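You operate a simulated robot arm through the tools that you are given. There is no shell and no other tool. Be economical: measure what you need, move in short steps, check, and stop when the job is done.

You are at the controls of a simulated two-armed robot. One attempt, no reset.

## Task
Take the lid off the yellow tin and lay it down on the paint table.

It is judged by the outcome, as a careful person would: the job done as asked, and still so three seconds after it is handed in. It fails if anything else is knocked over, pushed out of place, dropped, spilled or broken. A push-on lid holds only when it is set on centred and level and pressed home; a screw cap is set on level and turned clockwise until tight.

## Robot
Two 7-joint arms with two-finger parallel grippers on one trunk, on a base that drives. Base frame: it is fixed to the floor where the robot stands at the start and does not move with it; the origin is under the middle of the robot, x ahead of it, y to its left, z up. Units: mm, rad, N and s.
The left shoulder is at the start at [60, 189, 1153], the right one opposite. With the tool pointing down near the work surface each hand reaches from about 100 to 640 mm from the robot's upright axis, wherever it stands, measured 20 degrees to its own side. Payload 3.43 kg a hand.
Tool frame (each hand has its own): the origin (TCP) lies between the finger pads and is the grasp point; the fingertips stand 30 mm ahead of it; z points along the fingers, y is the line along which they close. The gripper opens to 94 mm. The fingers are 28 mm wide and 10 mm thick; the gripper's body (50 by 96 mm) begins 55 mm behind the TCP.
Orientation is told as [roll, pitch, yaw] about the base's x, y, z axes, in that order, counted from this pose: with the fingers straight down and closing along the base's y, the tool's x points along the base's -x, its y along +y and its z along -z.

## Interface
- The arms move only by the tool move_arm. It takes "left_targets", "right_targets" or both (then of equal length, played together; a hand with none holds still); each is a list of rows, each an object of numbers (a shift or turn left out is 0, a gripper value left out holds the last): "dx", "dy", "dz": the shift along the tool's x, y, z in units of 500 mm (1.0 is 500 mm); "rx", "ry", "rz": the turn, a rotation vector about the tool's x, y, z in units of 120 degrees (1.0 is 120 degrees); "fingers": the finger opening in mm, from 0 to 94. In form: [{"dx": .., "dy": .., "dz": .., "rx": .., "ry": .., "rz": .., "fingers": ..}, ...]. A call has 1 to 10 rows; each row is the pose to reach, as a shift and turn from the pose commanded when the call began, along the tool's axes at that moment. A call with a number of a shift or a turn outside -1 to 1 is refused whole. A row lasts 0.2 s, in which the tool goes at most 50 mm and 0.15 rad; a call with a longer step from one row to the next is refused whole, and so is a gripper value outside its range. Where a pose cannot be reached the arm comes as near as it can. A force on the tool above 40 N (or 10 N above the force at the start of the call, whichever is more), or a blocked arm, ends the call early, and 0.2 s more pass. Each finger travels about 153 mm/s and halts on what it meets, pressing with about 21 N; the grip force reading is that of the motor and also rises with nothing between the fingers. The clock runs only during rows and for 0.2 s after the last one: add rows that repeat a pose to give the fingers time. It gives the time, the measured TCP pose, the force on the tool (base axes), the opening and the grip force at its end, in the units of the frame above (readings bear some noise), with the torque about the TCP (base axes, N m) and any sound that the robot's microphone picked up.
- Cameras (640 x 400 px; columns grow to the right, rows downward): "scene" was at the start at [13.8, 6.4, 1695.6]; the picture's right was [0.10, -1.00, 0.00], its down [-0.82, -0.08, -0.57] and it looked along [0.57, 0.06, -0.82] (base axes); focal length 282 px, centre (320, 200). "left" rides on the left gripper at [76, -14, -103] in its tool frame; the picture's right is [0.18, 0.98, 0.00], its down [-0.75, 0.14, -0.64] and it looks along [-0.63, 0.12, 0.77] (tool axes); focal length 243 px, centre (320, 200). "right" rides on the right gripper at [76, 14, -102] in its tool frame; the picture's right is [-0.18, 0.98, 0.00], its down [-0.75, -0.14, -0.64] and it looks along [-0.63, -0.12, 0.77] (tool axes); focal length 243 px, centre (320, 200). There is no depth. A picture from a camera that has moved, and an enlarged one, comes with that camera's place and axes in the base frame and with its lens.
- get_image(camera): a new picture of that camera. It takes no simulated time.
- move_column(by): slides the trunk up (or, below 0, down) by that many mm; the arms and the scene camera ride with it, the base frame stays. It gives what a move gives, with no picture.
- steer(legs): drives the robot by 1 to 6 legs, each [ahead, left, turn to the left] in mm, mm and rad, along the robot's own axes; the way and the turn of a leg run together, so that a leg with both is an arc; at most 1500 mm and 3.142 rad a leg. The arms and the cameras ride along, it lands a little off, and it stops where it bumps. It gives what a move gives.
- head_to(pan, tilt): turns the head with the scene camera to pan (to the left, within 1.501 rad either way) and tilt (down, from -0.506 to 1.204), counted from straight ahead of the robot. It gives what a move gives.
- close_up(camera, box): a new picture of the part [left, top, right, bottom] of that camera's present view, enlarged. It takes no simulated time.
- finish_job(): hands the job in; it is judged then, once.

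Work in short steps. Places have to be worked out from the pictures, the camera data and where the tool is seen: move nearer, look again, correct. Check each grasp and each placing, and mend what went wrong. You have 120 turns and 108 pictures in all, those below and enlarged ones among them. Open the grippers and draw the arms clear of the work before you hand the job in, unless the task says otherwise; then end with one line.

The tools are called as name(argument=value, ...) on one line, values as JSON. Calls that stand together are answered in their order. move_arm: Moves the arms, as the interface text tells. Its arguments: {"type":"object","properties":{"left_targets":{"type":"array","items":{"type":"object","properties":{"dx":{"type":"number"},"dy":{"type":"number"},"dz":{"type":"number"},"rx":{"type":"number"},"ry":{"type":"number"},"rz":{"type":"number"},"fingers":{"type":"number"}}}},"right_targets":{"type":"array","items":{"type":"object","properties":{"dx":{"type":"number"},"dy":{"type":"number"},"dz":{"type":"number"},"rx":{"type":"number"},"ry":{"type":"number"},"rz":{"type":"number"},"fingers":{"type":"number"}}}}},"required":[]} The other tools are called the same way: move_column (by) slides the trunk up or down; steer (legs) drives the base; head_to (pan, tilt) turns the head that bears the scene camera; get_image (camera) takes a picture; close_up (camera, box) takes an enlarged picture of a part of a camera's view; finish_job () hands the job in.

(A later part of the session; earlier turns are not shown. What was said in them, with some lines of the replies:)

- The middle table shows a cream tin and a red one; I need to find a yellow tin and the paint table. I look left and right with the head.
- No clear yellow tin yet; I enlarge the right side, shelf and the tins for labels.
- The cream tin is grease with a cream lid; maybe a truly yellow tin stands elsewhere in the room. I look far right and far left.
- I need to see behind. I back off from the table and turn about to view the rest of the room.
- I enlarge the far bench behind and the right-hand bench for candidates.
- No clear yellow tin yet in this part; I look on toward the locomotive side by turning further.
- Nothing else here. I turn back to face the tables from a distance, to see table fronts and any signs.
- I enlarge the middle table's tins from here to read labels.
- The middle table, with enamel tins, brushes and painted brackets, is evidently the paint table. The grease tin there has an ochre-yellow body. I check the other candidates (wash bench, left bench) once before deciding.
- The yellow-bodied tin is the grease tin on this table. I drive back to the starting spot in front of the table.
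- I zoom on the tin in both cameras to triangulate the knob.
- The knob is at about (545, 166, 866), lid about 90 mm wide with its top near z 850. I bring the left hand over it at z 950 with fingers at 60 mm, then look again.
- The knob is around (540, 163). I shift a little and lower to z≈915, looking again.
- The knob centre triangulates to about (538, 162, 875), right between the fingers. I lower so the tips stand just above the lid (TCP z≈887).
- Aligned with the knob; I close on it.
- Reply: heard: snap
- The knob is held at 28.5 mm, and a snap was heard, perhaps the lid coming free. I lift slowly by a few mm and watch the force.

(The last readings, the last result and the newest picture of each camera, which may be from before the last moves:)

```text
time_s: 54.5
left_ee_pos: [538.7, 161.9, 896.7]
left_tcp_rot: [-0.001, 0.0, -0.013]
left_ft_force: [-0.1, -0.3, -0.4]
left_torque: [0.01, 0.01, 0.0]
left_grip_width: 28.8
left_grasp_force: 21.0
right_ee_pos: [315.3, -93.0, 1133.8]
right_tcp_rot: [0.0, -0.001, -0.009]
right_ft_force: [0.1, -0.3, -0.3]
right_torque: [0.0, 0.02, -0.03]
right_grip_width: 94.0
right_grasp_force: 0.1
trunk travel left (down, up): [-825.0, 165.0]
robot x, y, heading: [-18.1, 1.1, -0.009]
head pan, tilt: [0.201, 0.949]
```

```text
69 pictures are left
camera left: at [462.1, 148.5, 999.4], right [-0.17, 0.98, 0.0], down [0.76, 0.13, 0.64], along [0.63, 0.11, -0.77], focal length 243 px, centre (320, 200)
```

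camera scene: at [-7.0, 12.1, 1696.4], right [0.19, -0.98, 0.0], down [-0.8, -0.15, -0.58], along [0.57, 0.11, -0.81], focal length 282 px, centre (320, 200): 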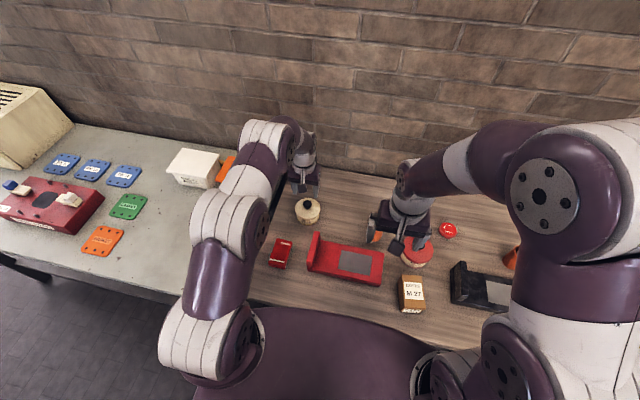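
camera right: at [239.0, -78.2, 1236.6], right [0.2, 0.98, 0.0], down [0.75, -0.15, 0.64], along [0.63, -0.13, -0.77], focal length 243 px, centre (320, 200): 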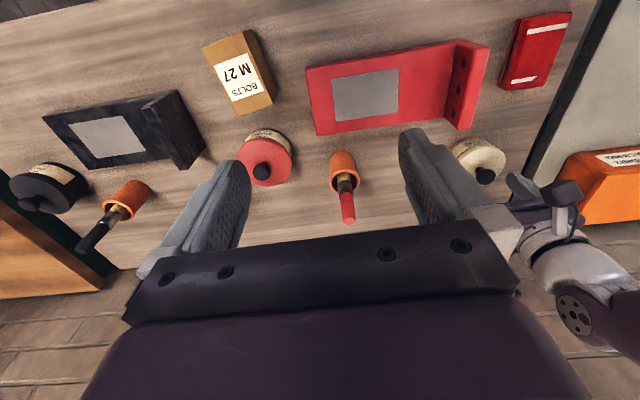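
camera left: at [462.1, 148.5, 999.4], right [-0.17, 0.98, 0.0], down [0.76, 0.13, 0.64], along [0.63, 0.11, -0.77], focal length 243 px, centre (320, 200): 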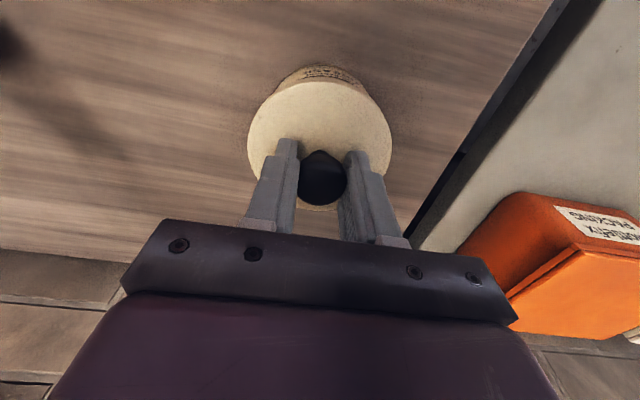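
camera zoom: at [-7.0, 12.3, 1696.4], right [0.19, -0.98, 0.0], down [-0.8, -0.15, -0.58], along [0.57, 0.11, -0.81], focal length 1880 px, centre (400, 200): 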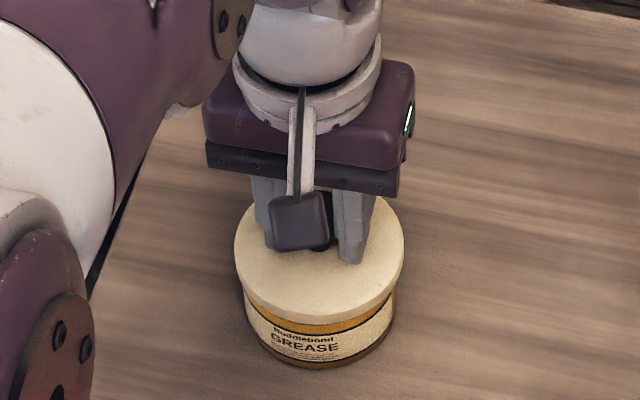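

The lid is free and the golden-yellow tin stays put. I raise it clear to about z 967.

move_arm(left_targets=[{"dz": -0.03}, {"dz": -0.06}, {"dz": -0.09}, {"dz": -0.12}, {"dz": -0.14}, {"dz": -0.14}])

get_image(camera="scene")

get_image(camera="left")

```text
time_s: 55.9
left_ee_pos: [539.7, 162.8, 966.1]
left_tcp_rot: [0.001, 0.001, -0.012]
left_ft_force: [-1.2, -0.5, -1.3]
left_torque: [0.01, 0.0, 0.0]
left_grip_width: 28.4
left_grasp_force: 20.5
right_ee_pos: [316.7, -95.0, 1134.8]
right_tcp_rot: [0.001, -0.001, -0.011]
right_ft_force: [0.0, 0.0, 0.2]
right_torque: [0.02, -0.02, 0.03]
right_grip_width: 93.9
right_grasp_force: 0.0
trunk travel left (down, up): [-825.0, 165.0]
robot x, y, heading: [-23.4, -3.7, -0.01]
head pan, tilt: [0.201, 0.949]
```

```text
68 pictures are left
camera scene: at [-6.8, 12.4, 1696.4], right [0.19, -0.98, 0.0], down [-0.8, -0.15, -0.58], along [0.57, 0.11, -0.81], focal length 282 px, centre (320, 200)
```

scene: 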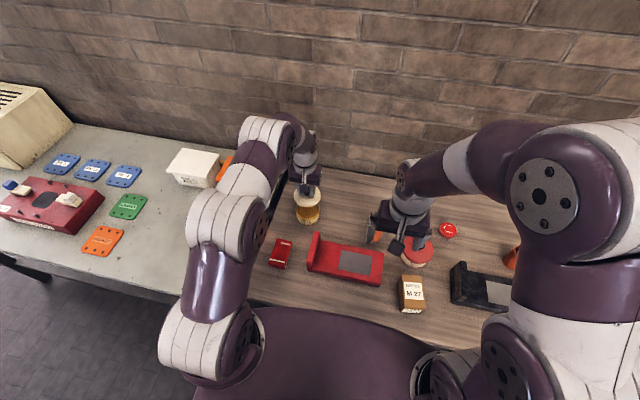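

```text
67 pictures are left
camera left: at [462.6, 148.7, 1070.0], right [-0.17, 0.98, 0.0], down [0.76, 0.13, 0.64], along [0.63, 0.11, -0.77], focal length 243 px, centre (320, 200)
```

left: 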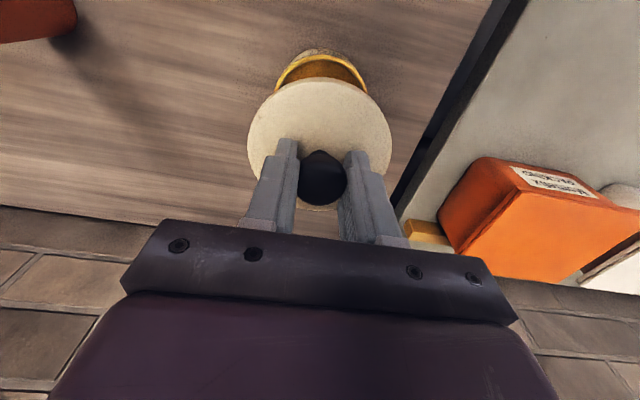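

The tin is open. I carry the lid right to about (562, 46), a free part of the table, and look.

move_arm(left_targets=[{"dx": -0.01, "dy": -0.05}, {"dx": -0.02, "dy": -0.1}, {"dx": -0.03, "dy": -0.15}, {"dx": -0.04, "dy": -0.2}, {"dx": -0.047, "dy": -0.233}, {"dx": -0.047, "dy": -0.233}])

get_image(camera="left")

get_image(camera="scene")

get_image(camera="right")

```text
time_s: 57.3
left_ee_pos: [559.7, 47.8, 967.0]
left_tcp_rot: [0.001, 0.0, -0.011]
left_ft_force: [0.6, 0.1, -1.8]
left_torque: [-0.01, 0.0, -0.02]
left_grip_width: 28.3
left_grasp_force: 21.4
right_ee_pos: [316.9, -93.3, 1134.3]
right_tcp_rot: [-0.001, -0.001, -0.01]
right_ft_force: [0.6, -0.6, 0.2]
right_torque: [0.03, -0.01, -0.01]
right_grip_width: 94.1
right_grasp_force: 0.1
trunk travel left (down, up): [-825.0, 165.0]
robot x, y, heading: [-19.4, -0.5, -0.013]
head pan, tilt: [0.201, 0.949]
```

```text
66 pictures are left
camera left: at [484.6, 32.7, 1069.8], right [-0.17, 0.98, 0.0], down [0.76, 0.13, 0.64], along [0.63, 0.11, -0.77], focal length 243 px, centre (320, 200)
```

left: 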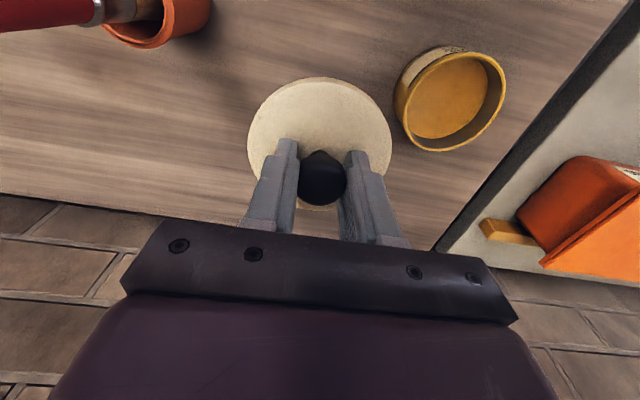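

```text
65 pictures are left
camera scene: at [-7.1, 12.7, 1696.4], right [0.19, -0.98, 0.0], down [-0.8, -0.15, -0.58], along [0.57, 0.11, -0.81], focal length 282 px, centre (320, 200)
```

scene: 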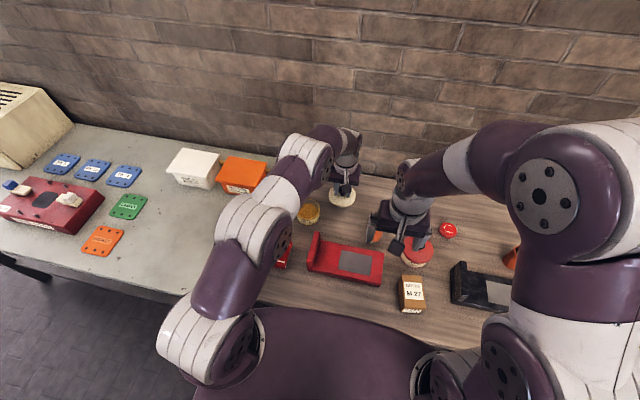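

```text
64 pictures are left
camera right: at [239.5, -77.7, 1236.5], right [0.2, 0.98, 0.0], down [0.75, -0.15, 0.64], along [0.63, -0.13, -0.77], focal length 243 px, centre (320, 200)
```

right: 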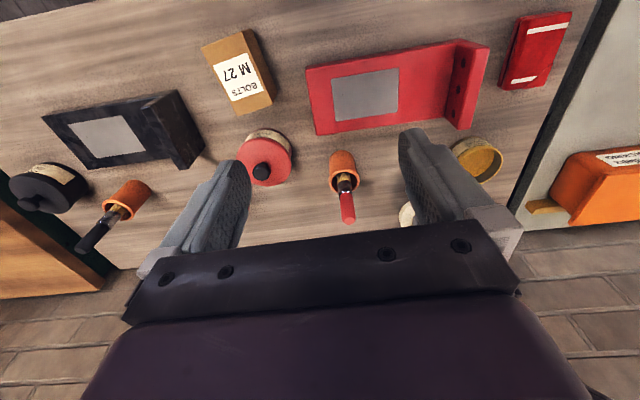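

The spot is clear: brush pot to the right at y≈-90, tin from y≈116. I lower the lid to z≈866.

move_arm(left_targets=[{"dz": 0.04}, {"dz": 0.08}, {"dz": 0.12}, {"dz": 0.16}, {"dz": 0.19}, {"dz": 0.2}, {"dz": 0.2}])

close_up(camera="scene", box=[290, 150, 400, 230])

```text
time_s: 58.9
left_ee_pos: [561.7, 46.9, 868.8]
left_tcp_rot: [0.001, -0.001, -0.012]
left_ft_force: [-0.1, 0.9, -1.1]
left_torque: [0.05, 0.01, -0.02]
left_grip_width: 28.5
left_grasp_force: 21.3
right_ee_pos: [316.8, -93.3, 1133.7]
right_tcp_rot: [0.0, -0.001, -0.011]
right_ft_force: [0.1, 0.5, 0.7]
right_torque: [-0.04, -0.05, -0.01]
right_grip_width: 93.9
right_grasp_force: 0.1
trunk travel left (down, up): [-825.0, 165.0]
robot x, y, heading: [-25.5, -4.9, -0.016]
head pan, tilt: [0.201, 0.949]
```

```text
5.00 times, centred on (345, 190) of scene
camera zoom: at [-6.9, 12.3, 1696.4], right [0.19, -0.98, 0.0], down [-0.8, -0.15, -0.58], along [0.57, 0.11, -0.81], focal length 1410 px, centre (195, 250)
```

zoom: 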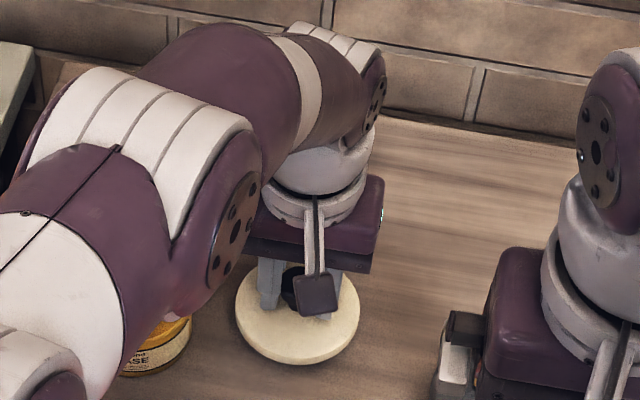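

Not yet touching. I go down in 2 mm steps, watching for contact.

move_arm(left_targets=[{"dz": 0.004}, {"dz": 0.008}, {"dz": 0.012}, {"dz": 0.016}, {"dz": 0.02}, {"dz": 0.02}])

```text
time_s: 60.3
left_ee_pos: [560.3, 44.8, 857.0]
left_tcp_rot: [0.001, 0.0, -0.01]
left_ft_force: [0.3, 0.3, -0.3]
left_torque: [-0.01, 0.01, 0.0]
left_grip_width: 28.8
left_grasp_force: 21.1
right_ee_pos: [315.9, -94.1, 1135.7]
right_tcp_rot: [-0.001, -0.001, -0.01]
right_ft_force: [0.1, 0.1, -0.2]
right_torque: [0.0, 0.01, -0.03]
right_grip_width: 94.1
right_grasp_force: 0.0
trunk travel left (down, up): [-825.0, 165.0]
robot x, y, heading: [-21.3, -2.4, -0.011]
head pan, tilt: [0.201, 0.949]
```

No contact yet; I continue in smaller steps.

move_arm(left_targets=[{"dz": 0.003}, {"dz": 0.006}, {"dz": 0.009}, {"dz": 0.012}])

close_up(camera="left", box=[220, 50, 420, 250])

```text
time_s: 61.3
left_ee_pos: [560.0, 45.7, 850.7]
left_tcp_rot: [0.001, 0.001, -0.013]
left_ft_force: [-0.4, -0.8, -1.4]
left_torque: [-0.01, 0.0, -0.02]
left_grip_width: 28.6
left_grasp_force: 20.9
right_ee_pos: [316.9, -92.8, 1134.2]
right_tcp_rot: [0.001, -0.001, -0.01]
right_ft_force: [-0.6, 0.0, 0.9]
right_torque: [0.02, -0.04, 0.04]
right_grip_width: 93.9
right_grasp_force: 0.1
trunk travel left (down, up): [-825.0, 165.0]
robot x, y, heading: [-17.5, 0.2, -0.011]
head pan, tilt: [0.201, 0.949]
```

```text
2.00 times, centred on (320, 150) of left
camera zoom: at [483.8, 31.6, 953.4], right [-0.17, 0.98, 0.0], down [0.76, 0.13, 0.64], along [0.63, 0.11, -0.77], focal length 485 px, centre (320, 300)
```

zoom: 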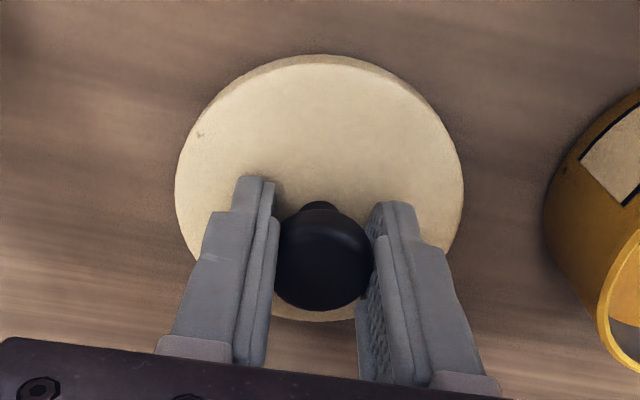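

Still no contact force, though close to the table. A few more small steps.

move_arm(left_targets=[{"dz": 0.003}, {"dz": 0.006}, {"dz": 0.009}, {"dz": 0.012}])

```text
time_s: 62.3
left_ee_pos: [561.2, 45.7, 844.8]
left_tcp_rot: [0.0, 0.0, -0.012]
left_ft_force: [-0.6, -0.9, -0.6]
left_torque: [-0.01, -0.04, -0.01]
left_grip_width: 28.4
left_grasp_force: 20.8
right_ee_pos: [317.6, -93.0, 1134.5]
right_tcp_rot: [0.0, 0.0, -0.01]
right_ft_force: [-0.3, -0.2, -1.0]
right_torque: [-0.02, -0.01, -0.02]
right_grip_width: 93.6
right_grasp_force: 0.1
trunk travel left (down, up): [-825.0, 165.0]
robot x, y, heading: [-21.0, -1.7, -0.013]
head pan, tilt: [0.201, 0.949]
```

Tips are at about z 815 and still no contact; I continue.

move_arm(left_targets=[{"dz": 0.002}, {"dz": 0.004}, {"dz": 0.006}, {"dz": 0.008}])

close_up(camera="scene", box=[315, 170, 375, 220])

```text
time_s: 63.3
left_ee_pos: [559.5, 46.2, 841.4]
left_tcp_rot: [0.001, 0.0, -0.011]
left_ft_force: [-0.5, -0.4, 4.3]
left_torque: [-0.01, 0.02, -0.05]
left_grip_width: 28.4
left_grasp_force: 21.0
right_ee_pos: [315.0, -94.5, 1134.7]
right_tcp_rot: [0.001, -0.001, -0.01]
right_ft_force: [0.7, 0.6, -0.9]
right_torque: [-0.01, 0.0, 0.0]
right_grip_width: 94.0
right_grasp_force: 0.0
trunk travel left (down, up): [-825.0, 165.0]
robot x, y, heading: [-19.8, 0.9, -0.006]
head pan, tilt: [0.201, 0.949]
```

```text
8.00 times, centred on (345, 195) of scene
camera zoom: at [-7.7, 12.2, 1696.5], right [0.19, -0.98, 0.0], down [-0.8, -0.15, -0.58], along [0.57, 0.11, -0.81], focal length 2256 px, centre (120, 240)
```

zoom: 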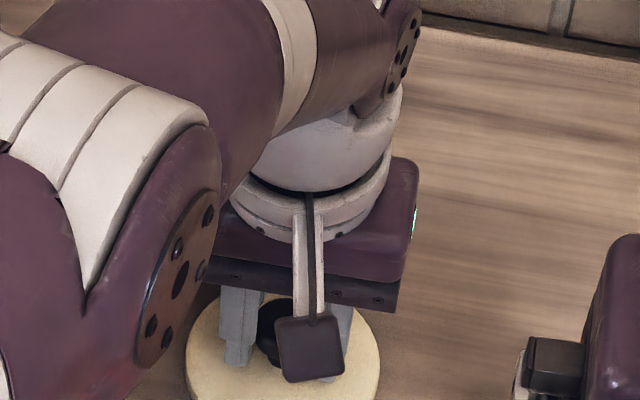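

Contact: +4.3 N upward at z 841. I open the fingers to 60 mm, then rise straight up.

move_arm(left_targets=[{"dz": 0.007, "fingers": 40}, {"dz": 0.007, "fingers": 60}, {"dz": 0.007, "fingers": 60}])

move_arm(left_targets=[{"dz": -0.02}, {"dz": -0.06}, {"dz": -0.12}, {"dz": -0.2}, {"dz": -0.28}, {"dz": -0.28}])

get_image(camera="left")

```text
time_s: 64.1
left_ee_pos: [560.4, 44.9, 840.6]
left_tcp_rot: [0.0, -0.005, -0.01]
left_ft_force: [-0.4, -3.2, 21.0]
left_torque: [-0.01, 0.12, -0.04]
left_grip_width: 58.5
left_grasp_force: 0.0
right_ee_pos: [314.1, -92.8, 1135.1]
right_tcp_rot: [-0.001, 0.0, -0.012]
right_ft_force: [0.0, -0.2, -1.1]
right_torque: [0.01, 0.01, -0.01]
right_grip_width: 94.0
right_grasp_force: 0.1
trunk travel left (down, up): [-825.0, 165.0]
robot x, y, heading: [-21.6, 0.3, -0.013]
head pan, tilt: [0.201, 0.949]
```

```text
time_s: 65.5
left_ee_pos: [560.0, 46.5, 976.2]
left_tcp_rot: [0.001, 0.002, -0.012]
left_ft_force: [0.1, -0.4, 0.4]
left_torque: [0.0, 0.01, -0.01]
left_grip_width: 60.0
left_grasp_force: 0.1
right_ee_pos: [316.9, -94.0, 1133.4]
right_tcp_rot: [0.001, 0.0, -0.012]
right_ft_force: [0.4, 0.2, -0.7]
right_torque: [0.02, 0.02, 0.03]
right_grip_width: 93.9
right_grasp_force: 0.1
trunk travel left (down, up): [-825.0, 165.0]
robot x, y, heading: [-19.5, -1.5, -0.009]
head pan, tilt: [0.201, 0.949]
```

```text
60 pictures are left
camera left: at [484.7, 32.1, 1079.6], right [-0.17, 0.98, 0.0], down [0.76, 0.13, 0.64], along [0.63, 0.11, -0.77], focal length 243 px, centre (320, 200)
```

left: 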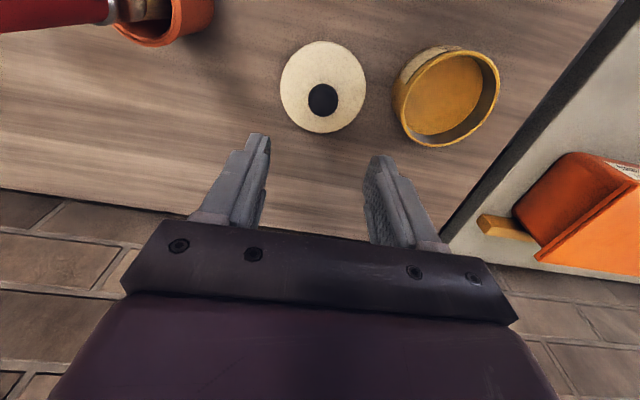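

The lid lies flat on the table. I draw the left hand up and back, open, and check the scene.

move_arm(left_targets=[{"dz": -0.08, "fingers": 94}, {"dz": -0.16}, {"dz": -0.22}, {"dx": 0.07, "dy": 0.05, "dz": -0.22}, {"dx": 0.14, "dy": 0.1, "dz": -0.22}, {"dx": 0.2, "dy": 0.17, "dz": -0.22}, {"dx": 0.26, "dy": 0.24, "dz": -0.22}, {"dx": 0.3, "dy": 0.32, "dz": -0.22}, {"dx": 0.3, "dy": 0.4, "dz": -0.22}])

get_image(camera="scene")

```text
time_s: 67.5
left_ee_pos: [409.3, 251.9, 1087.1]
left_tcp_rot: [-0.002, 0.0, -0.012]
left_ft_force: [1.3, 0.4, 0.4]
left_torque: [0.02, -0.01, 0.0]
left_grip_width: 94.3
left_grasp_force: 0.0
left hand out of reach, approached as far as the arm can: row 2, 3
right_ee_pos: [316.7, -92.8, 1134.2]
right_tcp_rot: [-0.003, -0.001, -0.012]
right_ft_force: [0.7, 0.1, 0.5]
right_torque: [-0.01, 0.01, 0.02]
right_grip_width: 93.8
right_grasp_force: 0.0
trunk travel left (down, up): [-825.0, 165.0]
robot x, y, heading: [-22.1, -0.5, -0.014]
head pan, tilt: [0.201, 0.949]
```

```text
59 pictures are left
camera scene: at [-6.5, 14.0, 1696.4], right [0.19, -0.98, 0.0], down [-0.8, -0.15, -0.58], along [0.57, 0.11, -0.81], focal length 282 px, centre (320, 200)
```

scene: 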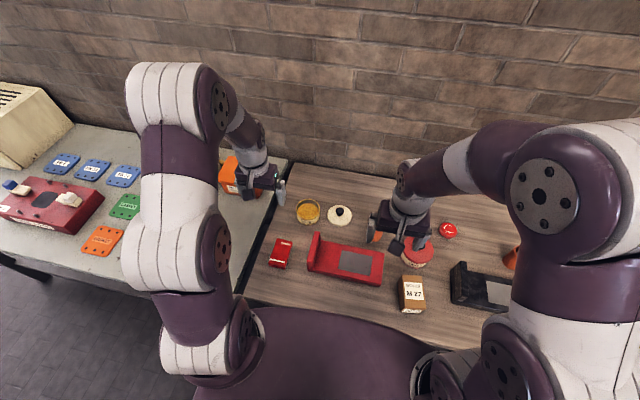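

The tin is open in its place, the lid lies flat beside it, nothing else has moved, and both arms are clear. I hand the job in.

finish_job()

```text
The job is handed in.
```

I took the lid off the yellow tin and laid it flat on the paint table beside it. The tin stayed where it was and nothing else moved. I took "the yellow tin" to be the grease tin: its body is yellow though its lid is cream, and I saw no other yellow tin.
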